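You operate a simulated robot arm through the tools that you are given. There is no shell and no other tool. Be economical: measure what you need, move in short steps, check, and stop when the job is done.

The job below is to be done with a simulated two-armed robot. You get a single attempt, and the scene is never put back.

Task
Carry the purple crate with both arms and set it on the top deck of the trolley. Take the large steel weight and leave it on top of the black tub on the top of the tray bench. Fetch the cream pack from the top of the loading stand and set it in the cream tray. Put the black punnet from the top of the loading stand in the pink tray. Press the infeed reset button three times. Take the orange pack and leave it on the crate shelf. Fetch the purple pack and set it on the infeed end of the belt. Take the pink pack from the low shelf under the outfeed table and leave it on the top of the outfeed table. The order is free. Set down upright: large steel weight.

The check looks at the end state, three seconds after you hand in, the way a careful person would. Anything else that was tipped, shoved, dropped, spilled or broken makes it a failure.

Robot
Two 6-joint arms with two-finger parallel grippers on one trunk, on a base that drives. Base frame: it is fixed to the floor where the robot stands at the start and does not move with it; the origin is under the middle of the robot, x ahead of it, y to its left, z up. Units: mm, rad, N and s.
The left shoulder is at the start at [-63, 177, 854], the right one opposite. With the tool pointing down near the work surface each hand reaches from about 440 to 680 mm from the robot's upright axis, wherever it stands, measured 20 degrees to its own side. Places, roughly: black punnet [-5750, 1750, 1000]; black tub [-2750, 9250, 1000]; crate shelf (21x90 cm) [-8040, 6920, 840]; cream pack [-6000, 1750, 750]; cream tray (31x21x9 cm) [-7500, -1600, 900]; infeed end of the belt [-6600, 3300, 1000]; infeed reset button [-7000, 3900, 900]; large steel weight [-3500, 8250, 1000]; orange pack [-8000, 5000, 750]; pink pack [-6750, 6500, 500]; pink tray (31x21x9 cm) [-2400, -500, 900]; purple crate (31x20x13 cm) [500, 0, 1200]; purple pack [-8000, 5000, 750]; top deck of the trolley [600, 600, 900]; top of the outfeed table [-6600, 6500, 1000]. Payload 1.57 kg a hand.
The tool frame of a hand sits at the grasp point between the pads (the TCP): z along the fingers, y along the line on which they close. The tips reach 30 mm beyond it. The gripper opens to 80 mm. The fingers are 17 mm wide and 12 mm thick; the gripper's body (40 by 82 mm) begins 80 mm behind the TCP.
Orientation is that of the tool frame in the base frame, as a unit quaternion [w, x, y, z]. With the fingers straight down and closing along the base's y, the tool's x points along the base's -x, its y along +y and its z along -z.

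Tools
- The arms move only by the tool jog_arm. It takes "left_motion", "right_motion" or both (then of equal length, played together; a hand with none holds still); each is a list of rows, each an object (a shift or turn left out is 0, a gripper value left out holds the last) with "travel": the shift along the base's x, y, z in mm, a list of three; "turn": the turn, a rotation vector about the base's x, y, z in degrees, a list of three; "hand": the gripper command, from -1 (fully open) to 1 (shut), values between in proportion. In form: [{"travel": [tx, ty, tz], "turn": [ax, ay, az], "hand": hand}, ...]. A call has 1 to 8 rows; each row shifts and turns the commanded pose from where the row before left it. Rows are played at 5 a second. More than 50 mm and 0.15 rad between two rows, or a gripper value outside its range, and nothing of the call is played. Where a pose cannot be reached the arm comes as near as it can. A force on the tool above 40 N (or 10 N above the force at the start of the call, whichever is more), or a blocked arm, ends the call early, and 0.2 s more pass. The fingers move at their own pace (about 72 mm/s each) and stop on an object; they squeeze with about 30 N. The grip force told is the motor's: it shows also when the fingers shut on nothing. Time passes only in rows, and 0.2 s behind the last, so rows that do not move let the fingers close. It gives the time, the measured TCP pose, the force on the tool (base axes), the opening and the grip force at its end, in the units of the frame above (readings bear some noise), with the torque about the TCP (base axes, N m) and any sound that the robot's microphone picked up.
- Cameras (640 x 400 px; columns grow to the right, rows downward): "scene" is now at [39.3, 19.7, 1583.2]; the picture's right is [0.24, -0.97, 0.00], its down [-0.66, -0.16, -0.73] and it looks along [0.71, 0.17, -0.68] (base axes); focal length 248 px, centre (320, 200). "left" rides on the left gripper at [72, 7, -122] in its tool frame; the picture's right is [-0.09, 1.00, 0.00], its down [-0.84, -0.08, -0.54] and it looks along [-0.54, -0.05, 0.84] (tool axes); focal length 238 px, centre (320, 200). "right" rides on the right gripper at [72, -7, -122] in its tool frame; the picture's right is [0.09, 1.00, 0.00], its down [-0.84, 0.08, -0.54] and it looks along [-0.54, 0.05, 0.84] (tool axes); focal length 238 px, centre (320, 200). There is no depth. A picture from a camera that has moved, and an enlarged one, comes with that camera's place and axes in the base frame and with its lens.
- capture(camera): a new picture of that camera. It takes no simulated time.
- slide_trunk(by): slides the trunk up (or, below 0, down) by that many mm; the arms and the scene camera ride with it, the base frame stays. It gives what a move gives, with no picture.
- roll_base(legs): drives the robot by 1 to 6 legs, each [ahead, left, turn to the left] in mm, mm and rad, along the robot's own axes; the way and the turn of a leg run together, so that a leg with both is an arc; at most 1500 mm and 3.142 rad a leg. The arms and the cameras ride along, it lands a little off, and it stops where it bumps. It gives what a move gives.
- turn_head(pan, tilt): turns the head with the scene camera to pan (to the left, within 2.496 rad either way) and tilt (down, from -0.506 to 1.204), counted from straight ahead of the robot. It gives what a move gives.
- close_up(camera, box): a new picture of the part [left, top, right, bottom] of that camera's present view, enlarged. It takes no simulated time.
- sign_off(): hands the job in; it is judged then, once.

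Go step by step. Nothing tells you exact positions but the pictures and the camera data: compare them with the known pose of the tool, close in by small moves and look again before you grip or let go. The budget is 207 turns and 210 pictures, counting those below and the enlarged ones. Unless the task says otherwise, let go and move clear before handing in, and close with one line.

The tools are called after "Emit:" as a command line: name --argument value ..., lists and objects as JSON in quotes. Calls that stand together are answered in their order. jog_arm: Moves the arms, as the interface text tells. Its arguments: {"type":"object","properties":{"left_motion":{"type":"array","items":{"type":"object","properties":{"travel":{"type":"array","items":{"type":"number"}},"turn":{"type":"array","items":{"type":"number"}},"hand":{"type":"number"}}}},"right_motion":{"type":"array","items":{"type":"object","properties":{"travel":{"type":"array","items":{"type":"number"}},"turn":{"type":"array","items":{"type":"number"}},"hand":{"type":"number"}}}}},"required":[]} The other tools are called the same way: slide_trunk (by) slides the trunk up or down; roll_base (legs) drives the base; turn_head (pan, tilt) turns the head that bears the scene camera; capture (camera) takes a picture; close_up (camera, box) takes an enlarged picture of a part of a camera's view; sign_off () hands the job in.

At the start:

```text
time: 0.0
left_position: [280.8, 303.6, 1380.2]
left_ee_rot: [0.0, 0.0, 1.0, 0.0]
left_force: [0.5, 0.5, 0.1]
left_wrist_torque: [-0.04, 0.0, -0.03]
left_grip_width: 80.0
left_gripper_force: 0.1
right_position: [285.9, 19.6, 1327.4]
right_ee_rot: [0.0, -0.001, 1.0, 0.0]
right_force: [0.1, 0.1, -0.5]
right_wrist_torque: [0.04, -0.02, -0.02]
right_grip_width: 80.0
right_gripper_force: 0.0
trunk travel left (down, up): [-295.0, 33.0]
robot x, y, heading: [5.2, 1.1, -0.001]
head pan, tilt: [0.239, 0.745]
```

scene: 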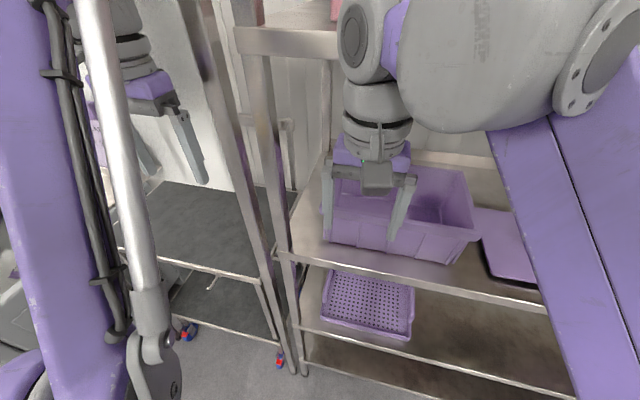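
right: 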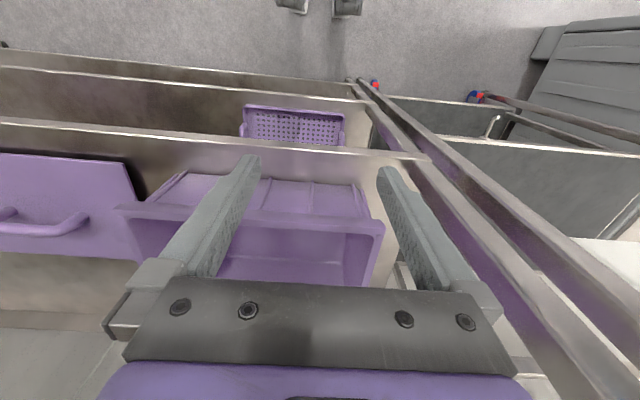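
left: 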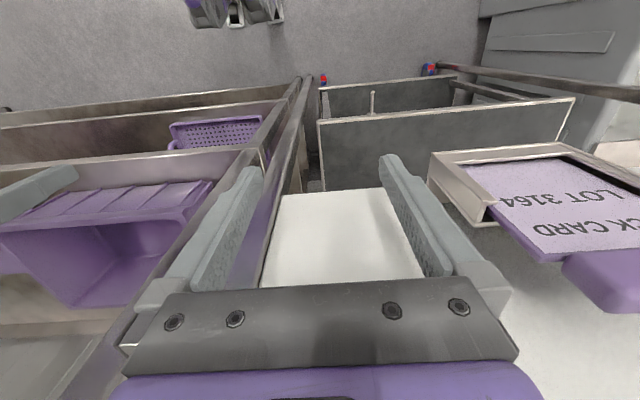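

The crate is in front on a shelf, and the trolley looks to be to the left. I'll look at both more carefully before moving.

Emit:
turn_head --pan 0.0 --tilt 0.6

Emit:
capture --camera "scene"

Emit:
turn_head --pan 0.8 --tilt 0.6

Emit:
capture --camera "scene"

```text
time: 0.8
left_position: [280.6, 305.4, 1380.8]
left_ee_rot: [-0.001, -0.001, 1.0, 0.001]
left_force: [0.5, 0.0, 0.4]
left_wrist_torque: [-0.03, -0.02, -0.02]
left_grip_width: 79.9
left_gripper_force: 0.1
right_position: [286.7, 21.5, 1327.5]
right_ee_rot: [0.0, 0.0, 1.0, 0.0]
right_force: [-0.2, -0.5, -0.1]
right_wrist_torque: [0.03, 0.05, 0.0]
right_grip_width: 80.2
right_gripper_force: 0.0
trunk travel left (down, up): [-295.0, 33.0]
robot x, y, heading: [5.1, 0.3, -0.001]
head pan, tilt: [0.0, 0.6]
```

```text
206 pictures are left
camera scene: at [47.0, 0.1, 1595.6], right [0.0, -1.0, 0.0], down [-0.57, 0.0, -0.82], along [0.82, 0.0, -0.57], focal length 248 px, centre (320, 200)
```

scene: 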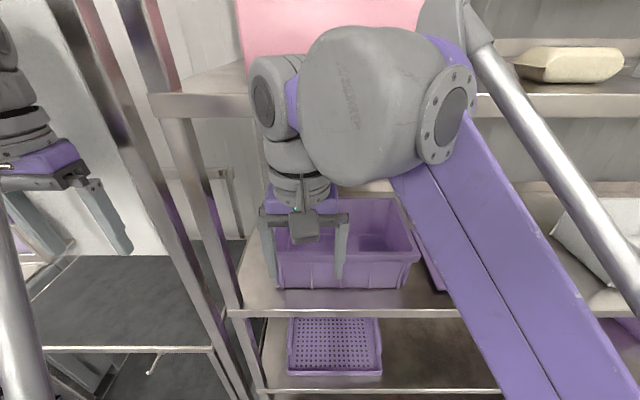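

```text
time: 1.9
left_position: [280.9, 303.7, 1380.4]
left_ee_rot: [0.0, 0.001, 1.0, 0.0]
left_force: [-0.6, -0.1, -0.2]
left_wrist_torque: [0.0, 0.01, -0.03]
left_grip_width: 80.2
left_gripper_force: 0.2
right_position: [285.9, 20.9, 1328.3]
right_ee_rot: [0.0, 0.001, 1.0, 0.0]
right_force: [0.6, -0.4, -1.3]
right_wrist_torque: [0.02, 0.02, 0.01]
right_grip_width: 79.8
right_gripper_force: 0.0
trunk travel left (down, up): [-295.0, 33.0]
robot x, y, heading: [0.8, -1.8, 0.003]
head pan, tilt: [0.799, 0.6]
```

```text
205 pictures are left
camera scene: at [20.3, 63.3, 1595.6], right [0.72, -0.7, 0.0], down [-0.39, -0.4, -0.83], along [0.58, 0.59, -0.56], focal length 248 px, centre (320, 200)
```

scene: 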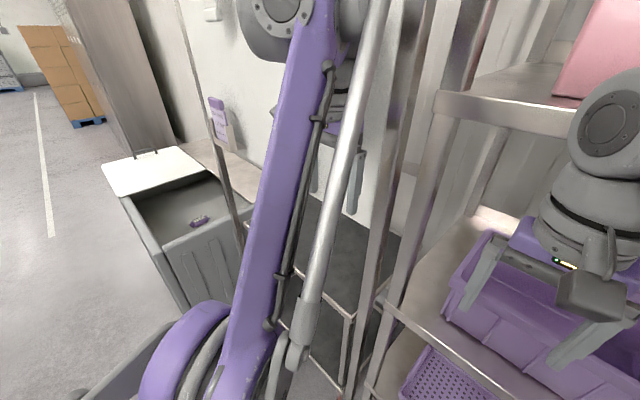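

The crate's rim is at about z 1220, y -204 to 105, with its front at x≈388, under an upper shelf. I'll centre the base on it, pitch both tools forward about 40° and pre-position the hands.

Emit:
roll_base --legs '[[0, -49, 0]]'

Emit:
turn_head --pan 0.0 --tilt 0.7

Emit:
jog_arm --left_motion '[{"travel": [0, -31, -18], "turn": [0, -8, 0], "hand": -1}, {"travel": [0, -31, -18], "turn": [0, -8, 0]}, {"travel": [0, -31, -18], "turn": [0, -8, 0]}, {"travel": [0, -31, -18], "turn": [0, -8, 0]}, {"travel": [0, -31, -18], "turn": [0, -8, 0]}]' --right_motion '[{"travel": [0, -34, -7], "turn": [0, -8, 0], "hand": -1}, {"travel": [0, -34, -7], "turn": [0, -8, 0]}, {"travel": [0, -34, -7], "turn": [0, -8, 0]}, {"travel": [0, -34, -7], "turn": [0, -8, 0]}, {"travel": [0, -34, -7], "turn": [0, -8, 0]}]'

Emit:
capture --camera "scene"

Emit:
capture --camera "left"

Emit:
capture --camera "right"

```text
time: 3.0
left_position: [280.5, 254.6, 1381.1]
left_ee_rot: [0.0, 0.0, 1.0, 0.0]
left_force: [0.5, 0.8, 0.8]
left_wrist_torque: [0.02, -0.02, 0.02]
left_grip_width: 80.0
left_gripper_force: 0.1
right_position: [287.1, -28.3, 1326.5]
right_ee_rot: [0.0, 0.0, 1.0, 0.0]
right_force: [0.8, 0.0, -1.0]
right_wrist_torque: [0.0, 0.02, -0.02]
right_grip_width: 79.8
right_gripper_force: 0.2
trunk travel left (down, up): [-295.0, 33.0]
robot x, y, heading: [-1.4, -46.7, -0.004]
head pan, tilt: [0.799, 0.6]
```

```text
time: 4.1
left_position: [280.7, 254.5, 1381.0]
left_ee_rot: [0.0, 0.0, 1.0, 0.0]
left_force: [0.4, 0.1, 0.7]
left_wrist_torque: [-0.02, 0.01, 0.01]
left_grip_width: 80.0
left_gripper_force: 0.0
right_position: [286.4, -27.0, 1327.8]
right_ee_rot: [0.0, -0.001, 1.0, 0.0]
right_force: [0.3, -0.6, 0.0]
right_wrist_torque: [0.02, -0.01, 0.0]
right_grip_width: 80.0
right_gripper_force: 0.1
trunk travel left (down, up): [-295.0, 33.0]
robot x, y, heading: [-0.7, -50.7, -0.005]
head pan, tilt: [0.0, 0.7]
```

```text
time: 5.3
left_position: [278.9, 101.5, 1290.8]
left_ee_rot: [0.343, -0.001, 0.939, 0.0]
left_force: [-0.1, 0.1, 0.3]
left_wrist_torque: [-0.03, 0.0, 0.03]
left_grip_width: 80.1
left_gripper_force: 0.1
right_position: [284.2, -196.4, 1292.0]
right_ee_rot: [0.344, -0.001, 0.939, 0.0]
right_force: [0.8, 0.0, -0.4]
right_wrist_torque: [0.0, -0.01, -0.02]
right_grip_width: 80.1
right_gripper_force: 0.2
trunk travel left (down, up): [-295.0, 33.0]
robot x, y, heading: [1.5, -52.9, 0.003]
head pan, tilt: [0.0, 0.7]
```

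```text
204 pictures are left
camera scene: at [41.5, -47.1, 1587.0], right [0.0, -1.0, 0.0], down [-0.64, 0.0, -0.77], along [0.77, 0.0, -0.64], focal length 248 px, centre (320, 200)
```

scene: 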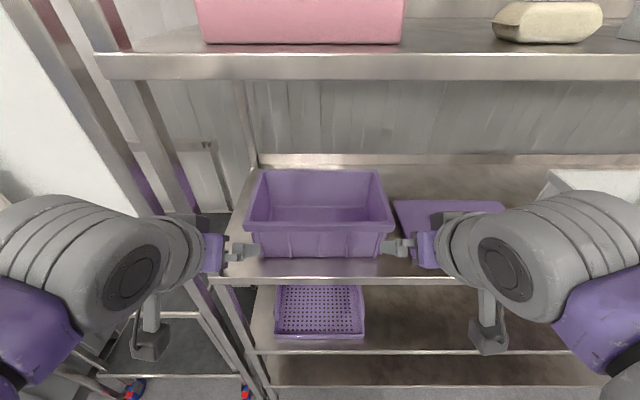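

```text
203 pictures are left
camera left: at [145.5, 108.0, 1336.8], right [0.07, 1.0, 0.06], down [0.29, -0.08, 0.95], along [0.95, -0.05, -0.29], focal length 238 px, centre (320, 200)
```

left: 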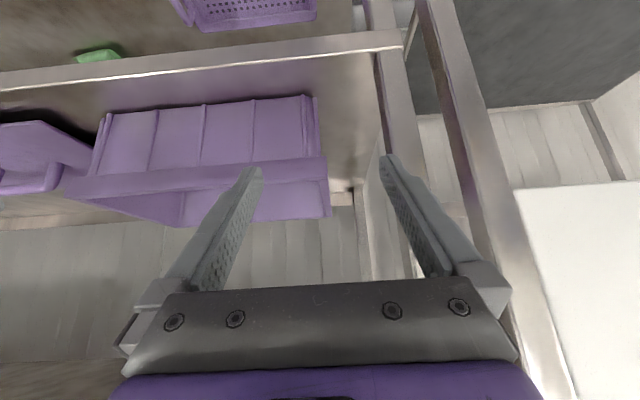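

```text
202 pictures are left
camera right: at [149.9, -204.2, 1338.8], right [-0.07, 1.0, -0.06], down [0.29, 0.08, 0.95], along [0.95, 0.05, -0.29], focal length 238 px, centre (320, 200)
```

right: 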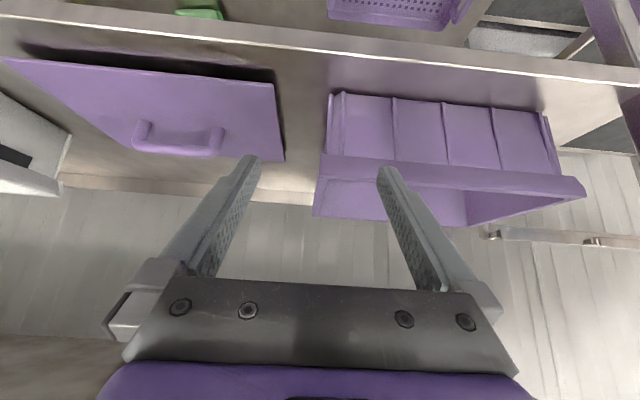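

Rim measured: z≈1221, x 409–608, y -203..107, with the rack post inside edge at y≈172. I'll slide both hands in above the end walls.

Emit:
jog_arm --left_motion '[{"travel": [44, -1, -5], "hand": -1}, {"travel": [44, -1, -5]}, {"travel": [44, 0, -5]}, {"travel": [44, 0, -5]}, {"travel": [44, 0, -5]}]' --right_motion '[{"travel": [43, 0, -5], "hand": -1}, {"travel": [43, 0, -5]}, {"travel": [43, 0, -5]}, {"travel": [43, 0, -5]}, {"travel": [43, 0, -5]}]'

Emit:
capture --camera "scene"

Emit:
capture --camera "left"

Emit:
capture --camera "right"

```text
time: 6.5
left_position: [505.5, 97.1, 1264.9]
left_ee_rot: [0.342, 0.0, 0.94, 0.0]
left_force: [0.8, 1.2, -0.6]
left_wrist_torque: [0.03, 0.02, 0.04]
left_grip_width: 80.1
left_gripper_force: 0.0
right_position: [504.9, -196.5, 1265.7]
right_ee_rot: [0.341, 0.0, 0.94, 0.0]
right_force: [0.1, 0.1, -0.5]
right_wrist_torque: [0.03, 0.02, 0.0]
right_grip_width: 79.8
right_gripper_force: 0.1
trunk travel left (down, up): [-295.0, 33.0]
robot x, y, heading: [4.0, -44.4, 0.002]
head pan, tilt: [0.0, 0.7]
```

```text
201 pictures are left
camera scene: at [47.6, -48.8, 1587.0], right [0.0, -1.0, 0.0], down [-0.65, 0.0, -0.76], along [0.76, 0.0, -0.65], focal length 248 px, centre (320, 200)
```

scene: 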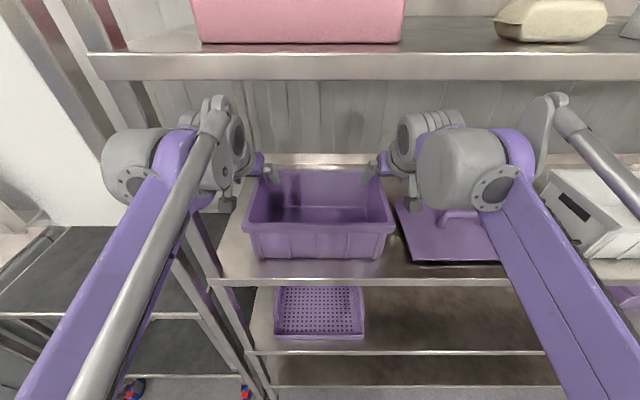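

```text
200 pictures are left
camera left: at [371.9, 105.0, 1310.9], right [0.07, 1.0, 0.06], down [0.29, -0.08, 0.95], along [0.95, -0.05, -0.3], focal length 238 px, centre (320, 200)
```

left: 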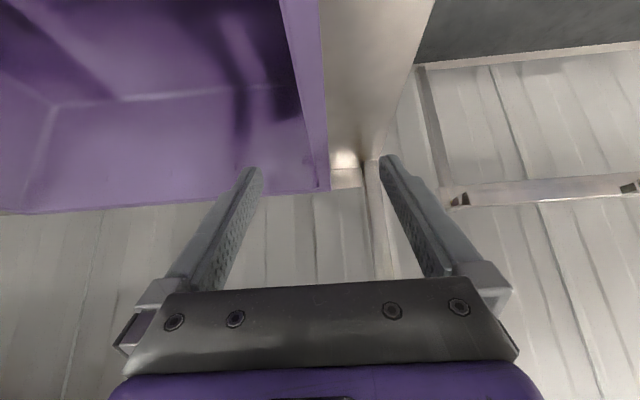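

```text
199 pictures are left
camera right: at [371.4, -204.7, 1312.9], right [-0.07, 1.0, -0.06], down [0.29, 0.08, 0.95], along [0.95, 0.05, -0.3], focal length 238 px, centre (320, 200)
```

right: 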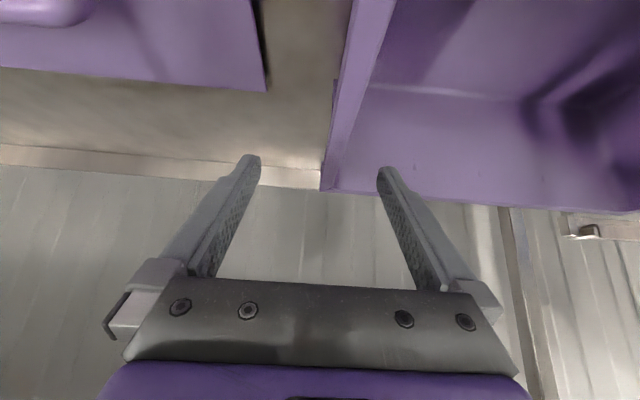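

Both end walls lie between the fingers. I'll lower and close on them.

Emit:
jog_arm --left_motion '[{"travel": [0, 0, -22], "hand": -1}, {"travel": [0, 0, -22]}, {"travel": [0, 0, -20]}, {"hand": 1}, {"hand": 1}, {"hand": 1}]' --right_motion '[{"travel": [0, 2, -22], "hand": -1}, {"travel": [0, 2, -22]}, {"travel": [0, 0, -20]}, {"hand": 1}, {"hand": 1}, {"hand": 1}]'

Emit:
capture --camera "scene"

```text
time: 7.9
left_position: [501.0, 96.7, 1201.2]
left_ee_rot: [0.342, 0.0, 0.94, -0.003]
left_force: [-1.0, -21.5, 0.1]
left_wrist_torque: [-1.56, -0.11, -0.92]
left_grip_width: 13.7
left_gripper_force: 27.2
right_position: [503.0, -190.3, 1202.5]
right_ee_rot: [0.342, 0.0, 0.94, 0.003]
right_force: [0.8, 21.4, 0.0]
right_wrist_torque: [1.53, 0.03, 0.79]
right_grip_width: 13.5
right_gripper_force: 27.5
trunk travel left (down, up): [-295.0, 33.0]
robot x, y, heading: [0.2, -48.2, -0.002]
head pan, tilt: [0.0, 0.7]
```

```text
198 pictures are left
camera scene: at [43.8, -48.6, 1587.0], right [0.0, -1.0, 0.0], down [-0.64, 0.0, -0.76], along [0.76, 0.0, -0.64], focal length 248 px, centre (320, 200)
```

scene: 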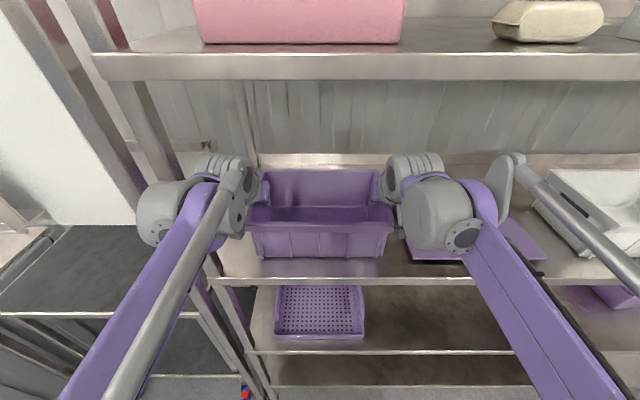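

Gripped, but both hands are pulled inward, so the walls sit a few mm closer together. I'll relieve that and then lift a little.

Emit:
jog_arm --left_motion '[{"travel": [0, -3, 0]}, {}, {"travel": [0, 0, 15]}, {"travel": [0, 0, 15]}, {}]' --right_motion '[{"travel": [0, 3, 0]}, {}, {"travel": [0, 0, 15]}, {"travel": [0, 0, 15]}, {}]'

Emit:
capture --camera "scene"

```text
time: 9.1
left_position: [501.8, 95.7, 1231.1]
left_ee_rot: [0.342, 0.0, 0.94, -0.001]
left_force: [-1.3, 1.3, -2.8]
left_wrist_torque: [-1.86, 0.21, -1.42]
left_grip_width: 14.2
left_gripper_force: 29.7
right_position: [501.1, -190.6, 1232.0]
right_ee_rot: [0.342, 0.0, 0.94, 0.001]
right_force: [2.6, -0.5, -2.0]
right_wrist_torque: [1.84, -0.26, 0.91]
right_grip_width: 13.5
right_gripper_force: 30.2
trunk travel left (down, up): [-295.0, 33.0]
robot x, y, heading: [-0.5, -50.2, -0.0]
head pan, tilt: [0.0, 0.7]
```

```text
197 pictures are left
camera scene: at [44.0, -48.7, 1587.0], right [0.0, -1.0, 0.0], down [-0.64, 0.0, -0.76], along [0.76, 0.0, -0.64], focal length 248 px, centre (320, 200)
```

scene: 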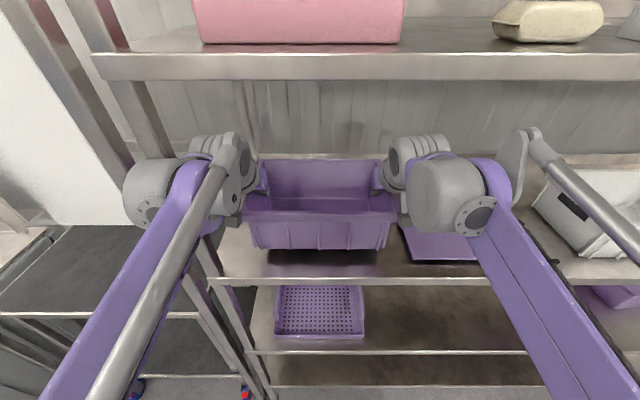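

The crate is lifted and light. I'll back the base out of the rack with it and look at the trolley.

Emit:
roll_base --legs '[[-450, 0, 0]]'

Emit:
turn_head --pan 0.55 --tilt 0.5

Emit:
capture --camera "scene"

Emit:
turn_head --pan 1.2 --tilt 0.5

Emit:
capture --camera "scene"

```text
time: 11.9
left_position: [50.0, 95.0, 1230.7]
left_ee_rot: [0.342, -0.001, 0.94, 0.0]
left_force: [-1.9, 15.8, -1.3]
left_wrist_torque: [-1.91, -0.26, -1.48]
left_grip_width: 14.3
left_gripper_force: 30.1
right_position: [49.8, -190.0, 1231.9]
right_ee_rot: [0.342, -0.001, 0.94, 0.0]
right_force: [1.5, -14.4, -1.9]
right_wrist_torque: [1.8, 0.11, 0.98]
right_grip_width: 13.5
right_gripper_force: 30.3
trunk travel left (down, up): [-295.0, 33.0]
robot x, y, heading: [-447.5, -48.8, 0.002]
head pan, tilt: [0.0, 0.7]
```

```text
time: 12.8
left_position: [50.6, 96.1, 1231.4]
left_ee_rot: [0.342, 0.0, 0.94, 0.0]
left_force: [-2.5, 6.0, -2.3]
left_wrist_torque: [-1.92, -0.14, -1.43]
left_grip_width: 14.1
left_gripper_force: 30.1
right_position: [50.9, -190.3, 1233.3]
right_ee_rot: [0.342, -0.001, 0.94, 0.001]
right_force: [1.2, -6.3, -3.2]
right_wrist_torque: [1.82, 0.01, 0.93]
right_grip_width: 13.9
right_gripper_force: 30.4
trunk travel left (down, up): [-295.0, 33.0]
robot x, y, heading: [-452.6, -46.7, 0.0]
head pan, tilt: [0.55, 0.499]
```

```text
196 pictures are left
camera scene: at [-414.4, -1.5, 1604.7], right [0.52, -0.85, 0.0], down [-0.41, -0.25, -0.88], along [0.75, 0.46, -0.48], focal length 248 px, centre (320, 200)
```

scene: 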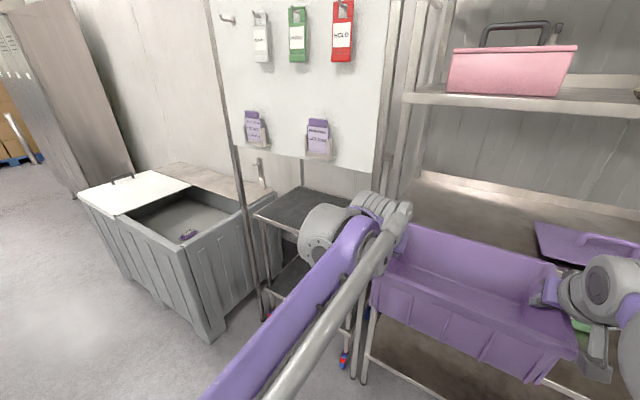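

```text
time: 13.9
left_position: [50.7, 96.2, 1231.7]
left_ee_rot: [0.341, -0.001, 0.94, 0.001]
left_force: [-1.7, 6.0, -2.3]
left_wrist_torque: [-1.89, -0.07, -1.44]
left_grip_width: 14.4
left_gripper_force: 30.3
right_position: [49.4, -191.3, 1232.7]
right_ee_rot: [0.342, -0.001, 0.94, 0.0]
right_force: [2.0, -5.6, -2.8]
right_wrist_torque: [1.83, -0.03, 0.96]
right_grip_width: 13.8
right_gripper_force: 30.4
trunk travel left (down, up): [-295.0, 33.0]
robot x, y, heading: [-453.2, -48.6, 0.0]
head pan, tilt: [1.201, 0.499]
```

```text
195 pictures are left
camera scene: at [-459.2, 35.7, 1604.7], right [0.93, -0.36, 0.0], down [-0.17, -0.45, -0.88], along [0.32, 0.82, -0.48], focal length 248 px, centre (320, 200)
```

scene: 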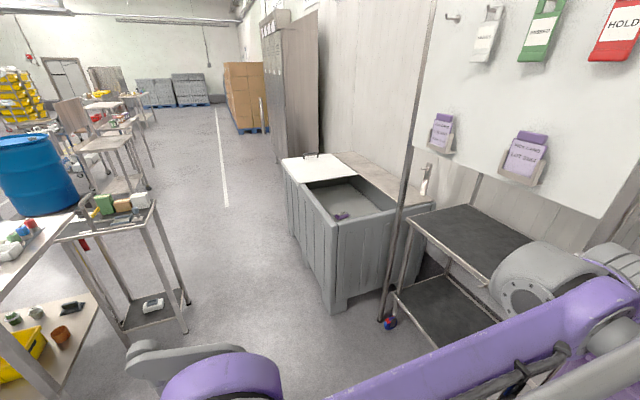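

A notice board stands in front of the trolley (bottom edge at z≈1290), so the crate has to slide in under it with flatter wrists. I'll return the crate to its shelf and re-grip it at about a 60° pitch.

Emit:
roll_base --legs '[[452, 0, 0]]'

Emit:
turn_head --pan 0.0 --tilt 0.7

Emit:
jog_arm --left_motion '[{"travel": [0, 0, -15]}, {"travel": [0, 0, -13]}, {}]' --right_motion '[{"travel": [0, 0, -15]}, {"travel": [0, 0, -13]}, {}]'

Emit:
capture --camera "scene"

```text
time: 16.6
left_position: [501.0, 94.9, 1230.8]
left_ee_rot: [0.342, 0.001, 0.94, -0.001]
left_force: [-1.8, 7.7, -1.9]
left_wrist_torque: [-1.9, -0.07, -1.43]
left_grip_width: 14.3
left_gripper_force: 30.4
right_position: [499.4, -191.1, 1232.8]
right_ee_rot: [0.342, 0.0, 0.94, 0.0]
right_force: [1.8, -6.9, -1.9]
right_wrist_torque: [1.81, -0.01, 0.94]
right_grip_width: 13.5
right_gripper_force: 29.8
trunk travel left (down, up): [-295.0, 33.0]
robot x, y, heading: [-2.5, -53.0, -0.001]
head pan, tilt: [1.201, 0.499]
```

```text
time: 18.0
left_position: [501.3, 94.5, 1230.9]
left_ee_rot: [0.342, -0.001, 0.94, 0.001]
left_force: [-2.6, 5.3, -2.3]
left_wrist_torque: [-1.89, -0.05, -1.45]
left_grip_width: 14.2
left_gripper_force: 29.6
right_position: [499.3, -191.8, 1231.9]
right_ee_rot: [0.342, 0.0, 0.94, 0.0]
right_force: [1.4, -4.7, -2.7]
right_wrist_torque: [1.79, -0.06, 0.99]
right_grip_width: 13.4
right_gripper_force: 29.1
trunk travel left (down, up): [-295.0, 33.0]
robot x, y, heading: [-2.1, -49.1, 0.0]
head pan, tilt: [0.0, 0.7]
```

```text
time: 18.8
left_position: [500.1, 94.8, 1202.8]
left_ee_rot: [0.342, 0.0, 0.94, 0.0]
left_force: [-1.5, 3.9, -2.4]
left_wrist_torque: [-1.95, -0.19, -1.38]
left_grip_width: 13.9
left_gripper_force: 30.1
right_position: [500.1, -189.8, 1203.7]
right_ee_rot: [0.342, 0.0, 0.94, 0.0]
right_force: [1.2, -3.6, -2.8]
right_wrist_torque: [1.81, 0.1, 0.96]
right_grip_width: 13.2
right_gripper_force: 30.6
trunk travel left (down, up): [-295.0, 33.0]
robot x, y, heading: [-1.2, -51.0, 0.004]
head pan, tilt: [0.0, 0.7]
```

```text
194 pictures are left
camera scene: at [43.5, -48.9, 1587.0], right [0.0, -1.0, 0.0], down [-0.64, 0.0, -0.76], along [0.76, 0.0, -0.64], focal length 248 px, centre (320, 200)
```

scene: 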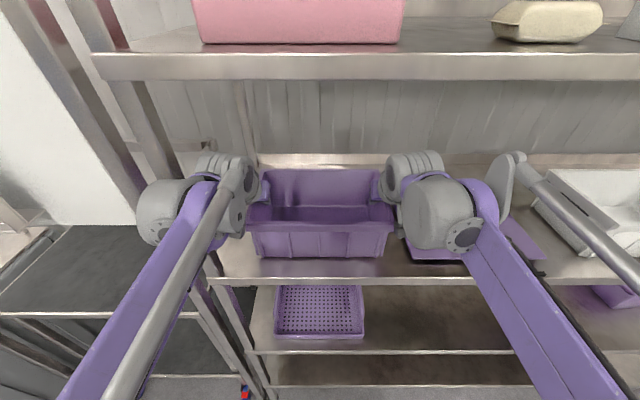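

The crate is just above the shelf. I'll lower the last 2 mm, open, pitch the tools 20° flatter and re-grip.

Emit:
jog_arm --left_motion '[{"travel": [0, 0, -2]}, {"hand": -0.2}, {"hand": -0.2}, {"turn": [0, -7, 0]}, {"turn": [0, -7, 0]}, {"turn": [0, -6, 0]}, {}]' --right_motion '[{"travel": [0, 0, -2]}, {"hand": -0.2}, {"hand": -0.2}, {"turn": [0, -7, 0]}, {"turn": [0, -7, 0]}, {"turn": [0, -6, 0]}, {}]'

Emit:
capture --camera "scene"

Emit:
capture --camera "left"

```text
time: 20.0
left_position: [498.9, 95.1, 1207.7]
left_ee_rot: [0.439, 0.001, 0.898, 0.001]
left_force: [-3.2, 0.2, 13.7]
left_wrist_torque: [0.0, 0.92, -0.02]
left_grip_width: 48.0
left_gripper_force: 0.1
right_position: [498.3, -191.0, 1206.2]
right_ee_rot: [0.438, 0.002, 0.899, -0.001]
right_force: [-2.4, -1.5, 9.2]
right_wrist_torque: [0.03, 0.56, 0.09]
right_grip_width: 48.1
right_gripper_force: 0.1
trunk travel left (down, up): [-295.0, 33.0]
robot x, y, heading: [0.6, -47.0, -0.002]
head pan, tilt: [0.0, 0.7]
stopped in row 5 (left hand): the force on the tool passed its limit at 52 N (the readings are from after the stop); the commanded pose is now the measured one
```

```text
193 pictures are left
camera scene: at [40.1, -49.2, 1587.3], right [0.0, -1.0, 0.0], down [-0.64, 0.0, -0.77], along [0.77, 0.0, -0.64], focal length 248 px, centre (320, 200)
```

scene: 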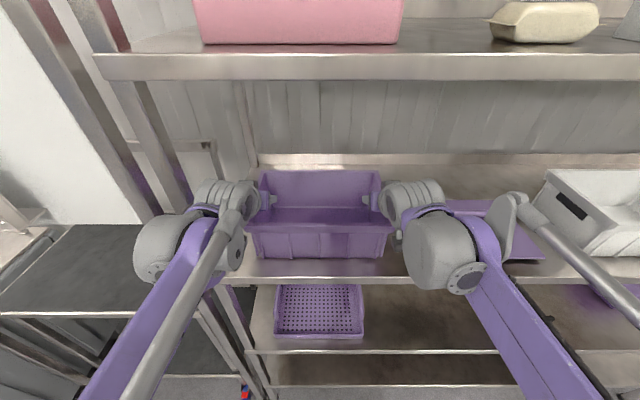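

```text
192 pictures are left
camera left: at [360.1, 101.7, 1223.3], right [0.06, 1.0, 0.07], down [0.08, -0.08, 0.99], along [0.99, -0.05, -0.09], focal length 238 px, centre (320, 200)
```

left: 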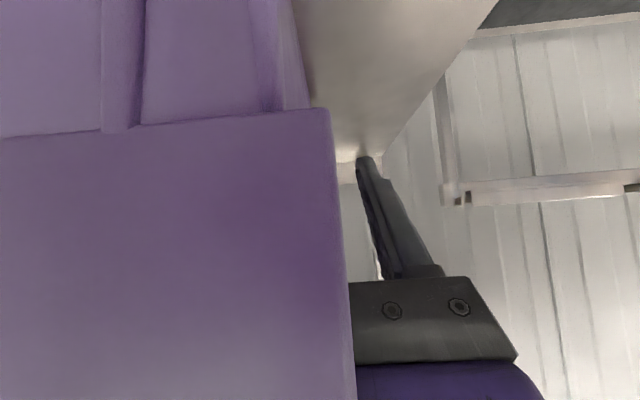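

The gripper underside touched the crate's front rim at about 52°. I'll raise the hands, shift 22 mm back so the body stays outside the front wall, finish the pitch and lower again.

Emit:
jog_arm --left_motion '[{"travel": [-3, 0, 15], "hand": -0.2}, {"travel": [-20, 0, 0]}, {"turn": [0, -8, 0]}, {"travel": [0, 0, -8]}, {"travel": [0, 0, -7]}, {}]' --right_motion '[{"travel": [-3, 0, 15], "hand": -0.2}, {"travel": [-20, 0, 0]}, {"turn": [0, -8, 0]}, {"travel": [0, 0, -8]}, {"travel": [0, 0, -7]}, {}]'

Emit:
capture --camera "scene"

```text
time: 21.0
left_position: [479.3, 94.8, 1218.6]
left_ee_rot: [0.507, 0.001, 0.862, 0.001]
left_force: [0.5, 0.6, 28.7]
left_wrist_torque: [-0.03, 2.31, -0.08]
left_grip_width: 48.0
left_gripper_force: 0.1
right_position: [476.0, -190.9, 1218.5]
right_ee_rot: [0.504, 0.0, 0.863, 0.0]
right_force: [1.2, -2.1, 28.6]
right_wrist_torque: [0.01, 2.33, 0.11]
right_grip_width: 48.1
right_gripper_force: 0.0
trunk travel left (down, up): [-295.0, 33.0]
robot x, y, heading: [-1.0, -51.4, 0.001]
head pan, tilt: [0.0, 0.7]
stopped in row 5 (left hand): the force on the tool passed its limit at 51 N (the readings are from after the stop); the commanded pose is now the measured one
```

```text
191 pictures are left
camera scene: at [39.3, -48.9, 1587.7], right [0.0, -1.0, 0.0], down [-0.64, 0.0, -0.77], along [0.77, 0.0, -0.64], focal length 248 px, centre (320, 200)
```

scene: 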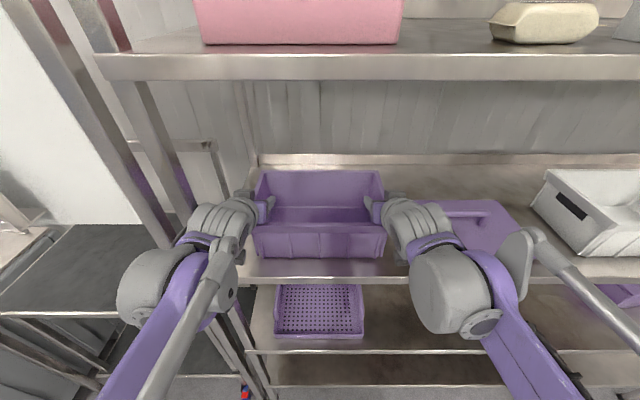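

The contact is the palm on the end-wall rim, so the rim is about z 1238 and TCP z≈1222 already gives a deep enough grip. I'll centre and close.

Emit:
jog_arm --left_motion '[{"travel": [0, 0, 4], "hand": -0.2}, {"travel": [20, 0, 0]}, {"hand": 1}, {"hand": 1}, {}]' --right_motion '[{"travel": [0, 0, 4], "hand": -0.2}, {"travel": [22, 0, 0]}, {"hand": 1}, {"hand": 1}, {}]'

Emit:
jog_arm --left_motion '[{"travel": [0, 0, 15]}, {"travel": [0, 0, 15]}, {}]' --right_motion '[{"travel": [0, 0, 15]}, {"travel": [0, 0, 15]}, {}]'

Emit:
capture --camera "scene"

```text
time: 22.2
left_position: [501.3, 96.2, 1218.3]
left_ee_rot: [0.504, 0.0, 0.864, 0.001]
left_force: [2.6, 17.7, 2.9]
left_wrist_torque: [-1.13, 0.29, -1.55]
left_grip_width: 12.9
left_gripper_force: 30.1
right_position: [499.8, -190.9, 1217.6]
right_ee_rot: [0.502, 0.0, 0.865, -0.001]
right_force: [2.2, -15.7, 10.2]
right_wrist_torque: [1.11, 0.84, 1.65]
right_grip_width: 12.9
right_gripper_force: 30.2
trunk travel left (down, up): [-295.0, 33.0]
robot x, y, heading: [-0.2, -50.6, 0.001]
head pan, tilt: [0.0, 0.7]
```

```text
time: 23.0
left_position: [502.6, 95.6, 1247.7]
left_ee_rot: [0.503, 0.001, 0.864, 0.001]
left_force: [1.0, 31.1, -2.1]
left_wrist_torque: [-1.19, 0.27, -1.75]
left_grip_width: 12.5
left_gripper_force: 29.3
right_position: [500.1, -192.8, 1247.4]
right_ee_rot: [0.501, -0.001, 0.866, 0.0]
right_force: [-1.1, -31.9, -1.2]
right_wrist_torque: [1.27, -0.27, 2.07]
right_grip_width: 13.0
right_gripper_force: 30.1
trunk travel left (down, up): [-295.0, 33.0]
robot x, y, heading: [-1.9, -46.6, 0.004]
head pan, tilt: [0.0, 0.7]
```

```text
190 pictures are left
camera scene: at [43.8, -48.9, 1587.0], right [0.0, -1.0, 0.0], down [-0.64, 0.0, -0.76], along [0.76, 0.0, -0.64], focal length 248 px, centre (320, 200)
```

scene: 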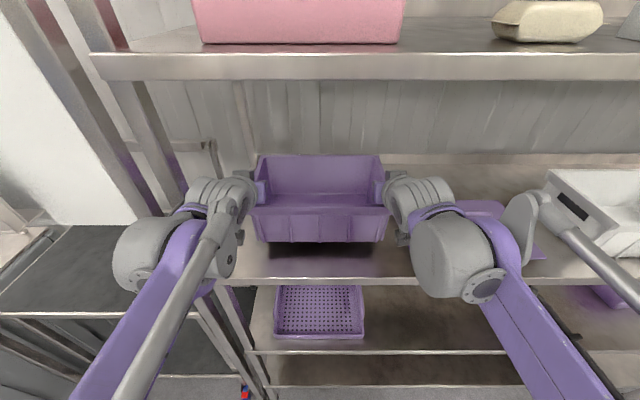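

The crate is held level. I'll relieve the squeeze, back out, move left to face the trolley, and lower the trunk.

Emit:
jog_arm --left_motion '[{"travel": [0, 3, 0]}, {}]' --right_motion '[{"travel": [0, -3, 0]}, {}]'

Emit:
roll_base --legs '[[-500, 0, 0], [0, 570, 0]]'

Emit:
slide_trunk --by -190

Emit:
turn_head --pan 0.0 --tilt 0.35

Emit:
capture --camera "scene"

```text
time: 23.6
left_position: [501.4, 95.2, 1248.2]
left_ee_rot: [0.505, 0.003, 0.863, -0.003]
left_force: [1.4, -10.4, -2.7]
left_wrist_torque: [-1.2, -0.2, -1.12]
left_grip_width: 12.4
left_gripper_force: 29.6
right_position: [500.3, -192.1, 1247.2]
right_ee_rot: [0.501, -0.001, 0.865, 0.002]
right_force: [-0.9, 10.8, -2.4]
right_wrist_torque: [1.19, 0.18, 1.34]
right_grip_width: 12.5
right_gripper_force: 29.5
trunk travel left (down, up): [-295.0, 33.0]
robot x, y, heading: [-0.7, -51.1, 0.003]
head pan, tilt: [0.0, 0.7]
```

```text
time: 31.7
left_position: [-0.4, 667.2, 1248.2]
left_ee_rot: [0.504, 0.002, 0.864, -0.001]
left_force: [0.4, -39.2, -2.3]
left_wrist_torque: [-1.26, -0.03, -1.15]
left_grip_width: 12.5
left_gripper_force: 29.8
right_position: [-0.8, 379.4, 1248.3]
right_ee_rot: [0.502, -0.002, 0.865, 0.002]
right_force: [0.1, 39.7, -2.5]
right_wrist_torque: [1.27, -0.03, 1.28]
right_grip_width: 12.3
right_gripper_force: 29.8
trunk travel left (down, up): [-295.0, 33.0]
robot x, y, heading: [-500.7, 520.4, 0.006]
head pan, tilt: [0.0, 0.7]
```

```text
time: 33.8
left_position: [0.8, 666.8, 1057.8]
left_ee_rot: [0.504, 0.002, 0.864, -0.001]
left_force: [0.9, -0.9, -1.8]
left_wrist_torque: [-1.18, -0.14, -1.17]
left_grip_width: 12.4
left_gripper_force: 29.1
right_position: [-1.4, 380.3, 1057.8]
right_ee_rot: [0.501, -0.001, 0.865, 0.002]
right_force: [-0.3, 1.1, -2.8]
right_wrist_torque: [1.19, 0.14, 1.34]
right_grip_width: 12.6
right_gripper_force: 29.1
trunk travel left (down, up): [-105.0, 223.0]
robot x, y, heading: [-500.2, 519.1, 0.006]
head pan, tilt: [0.0, 0.7]
```

```text
time: 34.6
left_position: [-0.1, 667.2, 1057.6]
left_ee_rot: [0.504, 0.002, 0.864, -0.001]
left_force: [1.1, -2.4, -1.7]
left_wrist_torque: [-1.2, -0.23, -1.17]
left_grip_width: 12.7
left_gripper_force: 29.7
right_position: [-0.4, 379.6, 1057.9]
right_ee_rot: [0.502, -0.002, 0.865, 0.002]
right_force: [-0.7, 1.8, -2.4]
right_wrist_torque: [1.19, 0.25, 1.38]
right_grip_width: 12.5
right_gripper_force: 29.9
trunk travel left (down, up): [-105.0, 223.0]
robot x, y, heading: [-502.2, 519.8, 0.002]
head pan, tilt: [0.0, 0.351]
```

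```text
189 pictures are left
camera scene: at [-429.4, 521.5, 1423.2], right [0.0, -1.0, 0.0], down [-0.34, 0.0, -0.94], along [0.94, 0.0, -0.34], focal length 248 px, centre (320, 200)
```

scene: 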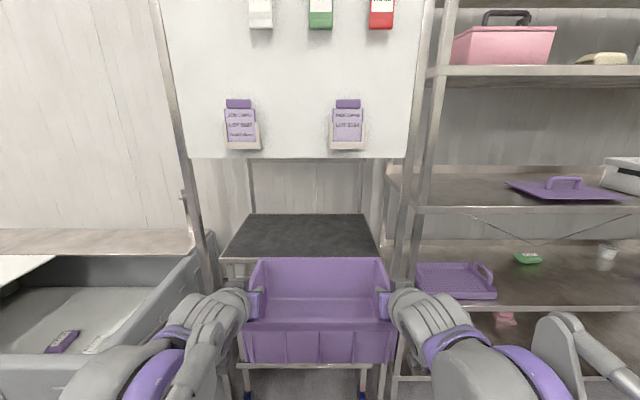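

The view is clear: the deck spans about x 350–796, y 300–885, z≈890–900, and the board bottom is at z 1285. I'll centre a bit more, then drive in under the board.

Emit:
slide_trunk --by 20

Emit:
roll_base --legs '[[0, 45, 0], [380, 0, 0]]'

Emit:
turn_head --pan 0.0 --tilt 0.6

Emit:
capture --camera "scene"

Emit:
capture --camera "left"

```text
time: 35.3
left_position: [-1.3, 666.2, 1077.9]
left_ee_rot: [0.503, 0.002, 0.864, -0.001]
left_force: [1.9, -3.8, -2.0]
left_wrist_torque: [-1.23, -0.35, -1.15]
left_grip_width: 12.6
left_gripper_force: 28.6
right_position: [-1.2, 379.9, 1077.3]
right_ee_rot: [0.502, -0.002, 0.865, 0.002]
right_force: [-1.7, 2.9, -2.0]
right_wrist_torque: [1.2, 0.35, 1.43]
right_grip_width: 12.3
right_gripper_force: 30.0
trunk travel left (down, up): [-125.0, 203.0]
robot x, y, heading: [-498.8, 522.6, -0.001]
head pan, tilt: [0.0, 0.351]
```

```text
time: 38.3
left_position: [378.0, 712.4, 1077.6]
left_ee_rot: [0.504, 0.001, 0.863, -0.001]
left_force: [0.4, -5.0, -2.7]
left_wrist_torque: [-1.18, 0.07, -1.18]
left_grip_width: 12.5
left_gripper_force: 29.4
right_position: [377.6, 426.3, 1076.6]
right_ee_rot: [0.5, -0.003, 0.866, 0.003]
right_force: [-0.2, 5.6, -2.2]
right_wrist_torque: [1.17, -0.03, 1.36]
right_grip_width: 12.5
right_gripper_force: 29.0
trunk travel left (down, up): [-125.0, 203.0]
robot x, y, heading: [-121.6, 565.1, 0.004]
head pan, tilt: [0.0, 0.351]
```

```text
time: 39.1
left_position: [376.8, 713.8, 1078.9]
left_ee_rot: [0.504, 0.002, 0.863, -0.001]
left_force: [-0.3, 3.1, -3.1]
left_wrist_torque: [-1.19, -0.01, -1.15]
left_grip_width: 12.2
left_gripper_force: 29.2
right_position: [376.1, 425.7, 1077.7]
right_ee_rot: [0.501, -0.001, 0.866, 0.002]
right_force: [-1.0, -2.9, -2.6]
right_wrist_torque: [1.14, -0.05, 1.4]
right_grip_width: 12.5
right_gripper_force: 29.4
trunk travel left (down, up): [-125.0, 203.0]
robot x, y, heading: [-125.8, 565.9, 0.006]
head pan, tilt: [0.0, 0.6]
```

```text
188 pictures are left
camera scene: at [-61.8, 567.3, 1422.3], right [0.0, -1.0, 0.0], down [-0.56, 0.0, -0.83], along [0.83, 0.0, -0.56], focal length 248 px, centre (320, 200)
```

scene: 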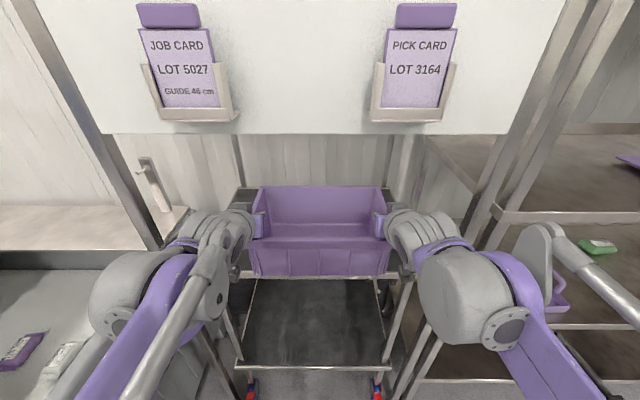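

```text
187 pictures are left
camera left: at [235.8, 720.3, 1074.1], right [0.05, 1.0, 0.08], down [-0.06, -0.08, 1.0], along [1.0, -0.05, 0.06], focal length 238 px, centre (320, 200)
```

left: 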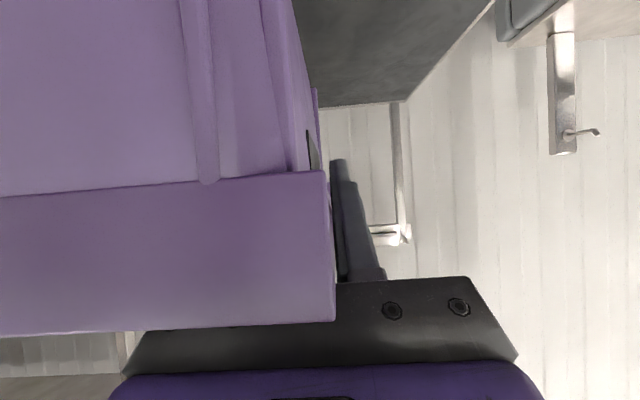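

All clear of the board. I'll drive the last 110 mm in.

Emit:
roll_base --legs '[[115, 0, 0]]'

Emit:
capture --camera "scene"

Emit:
capture --camera "left"

```text
time: 40.3
left_position: [491.8, 713.4, 1077.5]
left_ee_rot: [0.503, 0.0, 0.864, 0.001]
left_force: [1.6, 2.9, -2.1]
left_wrist_torque: [-1.15, -0.07, -1.17]
left_grip_width: 12.4
left_gripper_force: 30.1
right_position: [492.3, 426.2, 1078.4]
right_ee_rot: [0.5, -0.004, 0.866, 0.003]
right_force: [-0.8, -3.9, -2.2]
right_wrist_torque: [1.16, 0.06, 1.41]
right_grip_width: 12.5
right_gripper_force: 29.6
trunk travel left (down, up): [-125.0, 203.0]
robot x, y, heading: [-10.6, 565.9, 0.002]
head pan, tilt: [0.0, 0.6]
```

```text
186 pictures are left
camera scene: at [53.8, 567.7, 1422.2], right [0.0, -1.0, 0.0], down [-0.57, 0.0, -0.82], along [0.82, 0.0, -0.57], focal length 248 px, centre (320, 200)
```

scene: 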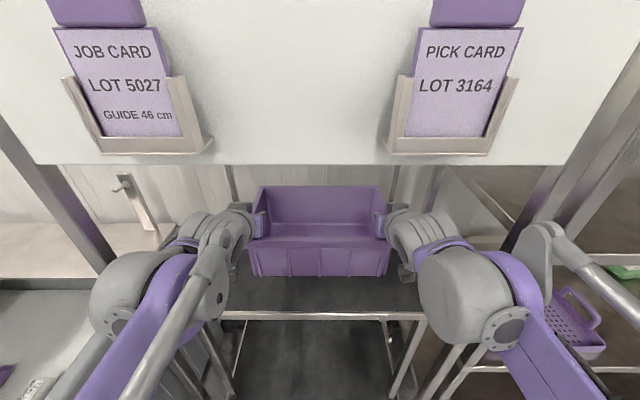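

```text
185 pictures are left
camera left: at [350.9, 721.0, 1073.8], right [0.05, 1.0, 0.08], down [-0.06, -0.08, 1.0], along [1.0, -0.05, 0.06], focal length 238 px, centre (320, 200)
```

left: 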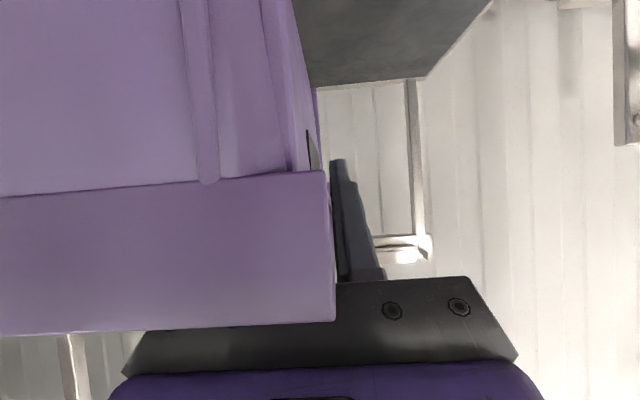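

The crate is over the deck. I'll lower it with the trunk, then finish with the arms until contact.

Emit:
slide_trunk --by -45

Emit:
capture --camera "scene"

Emit:
jog_arm --left_motion '[{"travel": [0, 0, -5]}, {"travel": [0, 0, -5]}, {}]' --right_motion '[{"travel": [0, 0, -5]}, {"travel": [0, 0, -5]}, {}]'

```text
time: 41.2
left_position: [492.0, 714.2, 1032.5]
left_ee_rot: [0.504, 0.0, 0.864, 0.0]
left_force: [1.2, 4.3, -1.7]
left_wrist_torque: [-1.15, -0.22, -1.17]
left_grip_width: 12.3
left_gripper_force: 29.9
right_position: [491.9, 425.0, 1031.8]
right_ee_rot: [0.501, -0.003, 0.865, 0.002]
right_force: [-0.4, -3.7, -2.6]
right_wrist_torque: [1.18, 0.23, 1.46]
right_grip_width: 12.5
right_gripper_force: 29.5
trunk travel left (down, up): [-80.0, 248.0]
robot x, y, heading: [-8.1, 567.2, -0.001]
head pan, tilt: [0.0, 0.6]
```

```text
184 pictures are left
camera scene: at [67.1, 567.8, 1372.5], right [0.0, -1.0, 0.0], down [-0.57, 0.0, -0.82], along [0.82, 0.0, -0.57], focal length 248 px, centre (320, 200)
```

scene: 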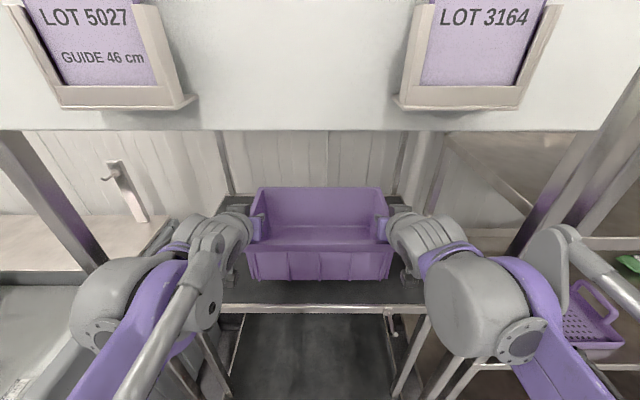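

```text
time: 42.0
left_position: [491.9, 713.6, 1023.3]
left_ee_rot: [0.503, 0.0, 0.864, 0.0]
left_force: [1.0, 4.6, -1.9]
left_wrist_torque: [-1.15, -0.14, -1.12]
left_grip_width: 12.4
left_gripper_force: 29.6
right_position: [492.4, 427.0, 1023.2]
right_ee_rot: [0.501, -0.003, 0.865, 0.003]
right_force: [-0.9, -4.3, -2.6]
right_wrist_torque: [1.2, 0.12, 1.49]
right_grip_width: 12.6
right_gripper_force: 29.8
trunk travel left (down, up): [-80.0, 248.0]
robot x, y, heading: [-9.8, 568.1, 0.004]
head pan, tilt: [0.0, 0.6]
```

No contact yet. I'll keep lowering in small steps until the force shows it.

Emit:
jog_arm --left_motion '[{"travel": [0, 0, -3]}, {"travel": [0, 0, -3]}, {}]' --right_motion '[{"travel": [0, 0, -3]}, {"travel": [0, 0, -3]}, {}]'

Emit:
jog_arm --left_motion '[{"travel": [0, 0, -3]}, {"travel": [0, 0, -3]}, {}]' --right_motion '[{"travel": [0, 0, -3]}, {"travel": [0, 0, -3]}, {}]'

Emit:
capture --camera "scene"

```text
time: 42.8
left_position: [491.2, 713.9, 1016.7]
left_ee_rot: [0.503, 0.001, 0.864, -0.001]
left_force: [0.5, 3.4, -2.5]
left_wrist_torque: [-1.2, 0.0, -1.17]
left_grip_width: 12.2
left_gripper_force: 29.4
right_position: [491.1, 427.2, 1016.6]
right_ee_rot: [0.501, -0.002, 0.866, 0.002]
right_force: [-0.3, -3.4, -2.5]
right_wrist_torque: [1.15, -0.04, 1.38]
right_grip_width: 12.6
right_gripper_force: 30.3
trunk travel left (down, up): [-80.0, 248.0]
robot x, y, heading: [-10.7, 570.7, 0.001]
head pan, tilt: [0.0, 0.6]
```

```text
time: 43.6
left_position: [491.6, 713.2, 1009.9]
left_ee_rot: [0.504, 0.0, 0.864, 0.0]
left_force: [0.7, 6.4, -2.1]
left_wrist_torque: [-1.15, 0.05, -1.15]
left_grip_width: 12.5
left_gripper_force: 29.8
right_position: [493.2, 427.3, 1009.4]
right_ee_rot: [0.501, -0.003, 0.865, 0.002]
right_force: [-0.9, -6.6, -1.9]
right_wrist_torque: [1.16, -0.02, 1.5]
right_grip_width: 12.5
right_gripper_force: 29.9
trunk travel left (down, up): [-80.0, 248.0]
robot x, y, heading: [-7.7, 564.8, 0.004]
head pan, tilt: [0.0, 0.6]
```

```text
183 pictures are left
camera scene: at [67.2, 567.8, 1372.4], right [0.0, -1.0, 0.0], down [-0.57, 0.0, -0.82], along [0.82, 0.0, -0.57], focal length 248 px, centre (320, 200)
```

scene: 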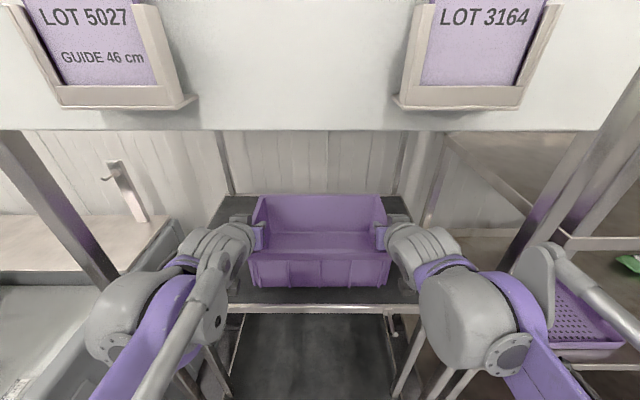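

Still free. I'll continue in small steps.

Emit:
jog_arm --left_motion '[{"travel": [0, 0, -3]}, {"travel": [0, 0, -3]}, {}]' --right_motion '[{"travel": [0, 0, -3]}, {"travel": [0, 0, -3]}, {}]'

Emit:
jog_arm --left_motion '[{"travel": [0, 0, -3]}, {"travel": [0, 0, -3]}, {}]' --right_motion '[{"travel": [0, 0, -3]}, {"travel": [0, 0, -3]}, {}]'

```text
time: 44.4
left_position: [491.1, 712.6, 1004.7]
left_ee_rot: [0.503, 0.001, 0.864, 0.0]
left_force: [0.4, 7.1, -1.2]
left_wrist_torque: [-1.17, 0.0, -1.21]
left_grip_width: 12.4
left_gripper_force: 29.9
right_position: [491.2, 426.7, 1003.7]
right_ee_rot: [0.501, -0.003, 0.866, 0.003]
right_force: [-0.3, -5.5, -2.9]
right_wrist_torque: [1.16, -0.01, 1.38]
right_grip_width: 12.4
right_gripper_force: 29.7
trunk travel left (down, up): [-80.0, 248.0]
robot x, y, heading: [-9.8, 565.3, 0.005]
head pan, tilt: [0.0, 0.6]
```

```text
time: 45.2
left_position: [491.9, 714.2, 999.8]
left_ee_rot: [0.504, 0.0, 0.864, 0.001]
left_force: [0.3, 7.9, -1.7]
left_wrist_torque: [-1.14, 0.01, -1.28]
left_grip_width: 12.6
left_gripper_force: 30.0
right_position: [491.5, 426.5, 998.6]
right_ee_rot: [0.501, -0.003, 0.865, 0.002]
right_force: [-0.3, -8.1, -2.1]
right_wrist_torque: [1.12, 0.01, 1.34]
right_grip_width: 12.6
right_gripper_force: 29.3
trunk travel left (down, up): [-80.0, 248.0]
robot x, y, heading: [-12.4, 566.3, 0.005]
head pan, tilt: [0.0, 0.6]
```

Still no contact, so I'll continue down.

Emit:
jog_arm --left_motion '[{"travel": [0, 0, -3]}, {"travel": [0, 0, -3]}, {"travel": [0, 0, -3]}, {}]' --right_motion '[{"travel": [0, 0, -3]}, {"travel": [0, 0, -3]}, {"travel": [0, 0, -3]}, {}]'

Emit:
capture --camera "scene"

```text
time: 45.8
left_position: [490.6, 713.9, 998.0]
left_ee_rot: [0.508, 0.001, 0.861, -0.002]
left_force: [0.1, 6.2, 20.1]
left_wrist_torque: [-1.06, 2.04, -1.05]
left_grip_width: 12.4
left_gripper_force: 29.2
right_position: [490.3, 427.2, 997.9]
right_ee_rot: [0.505, -0.002, 0.863, 0.002]
right_force: [-2.1, -6.2, 19.0]
right_wrist_torque: [1.03, 1.97, 1.17]
right_grip_width: 12.4
right_gripper_force: 29.0
trunk travel left (down, up): [-80.0, 248.0]
robot x, y, heading: [-11.9, 566.0, 0.005]
head pan, tilt: [0.0, 0.6]
stopped in row 2 (left hand): the force on the tool passed its limit at 45 N (the readings are from after the stop); the commanded pose is now the measured one
```

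```text
182 pictures are left
camera scene: at [64.4, 567.7, 1372.8], right [0.0, -1.0, 0.0], down [-0.56, 0.0, -0.83], along [0.83, 0.0, -0.56], focal length 248 px, centre (320, 200)
```

scene: 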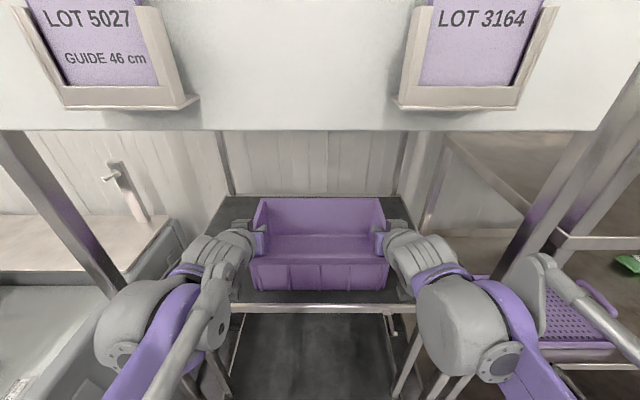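

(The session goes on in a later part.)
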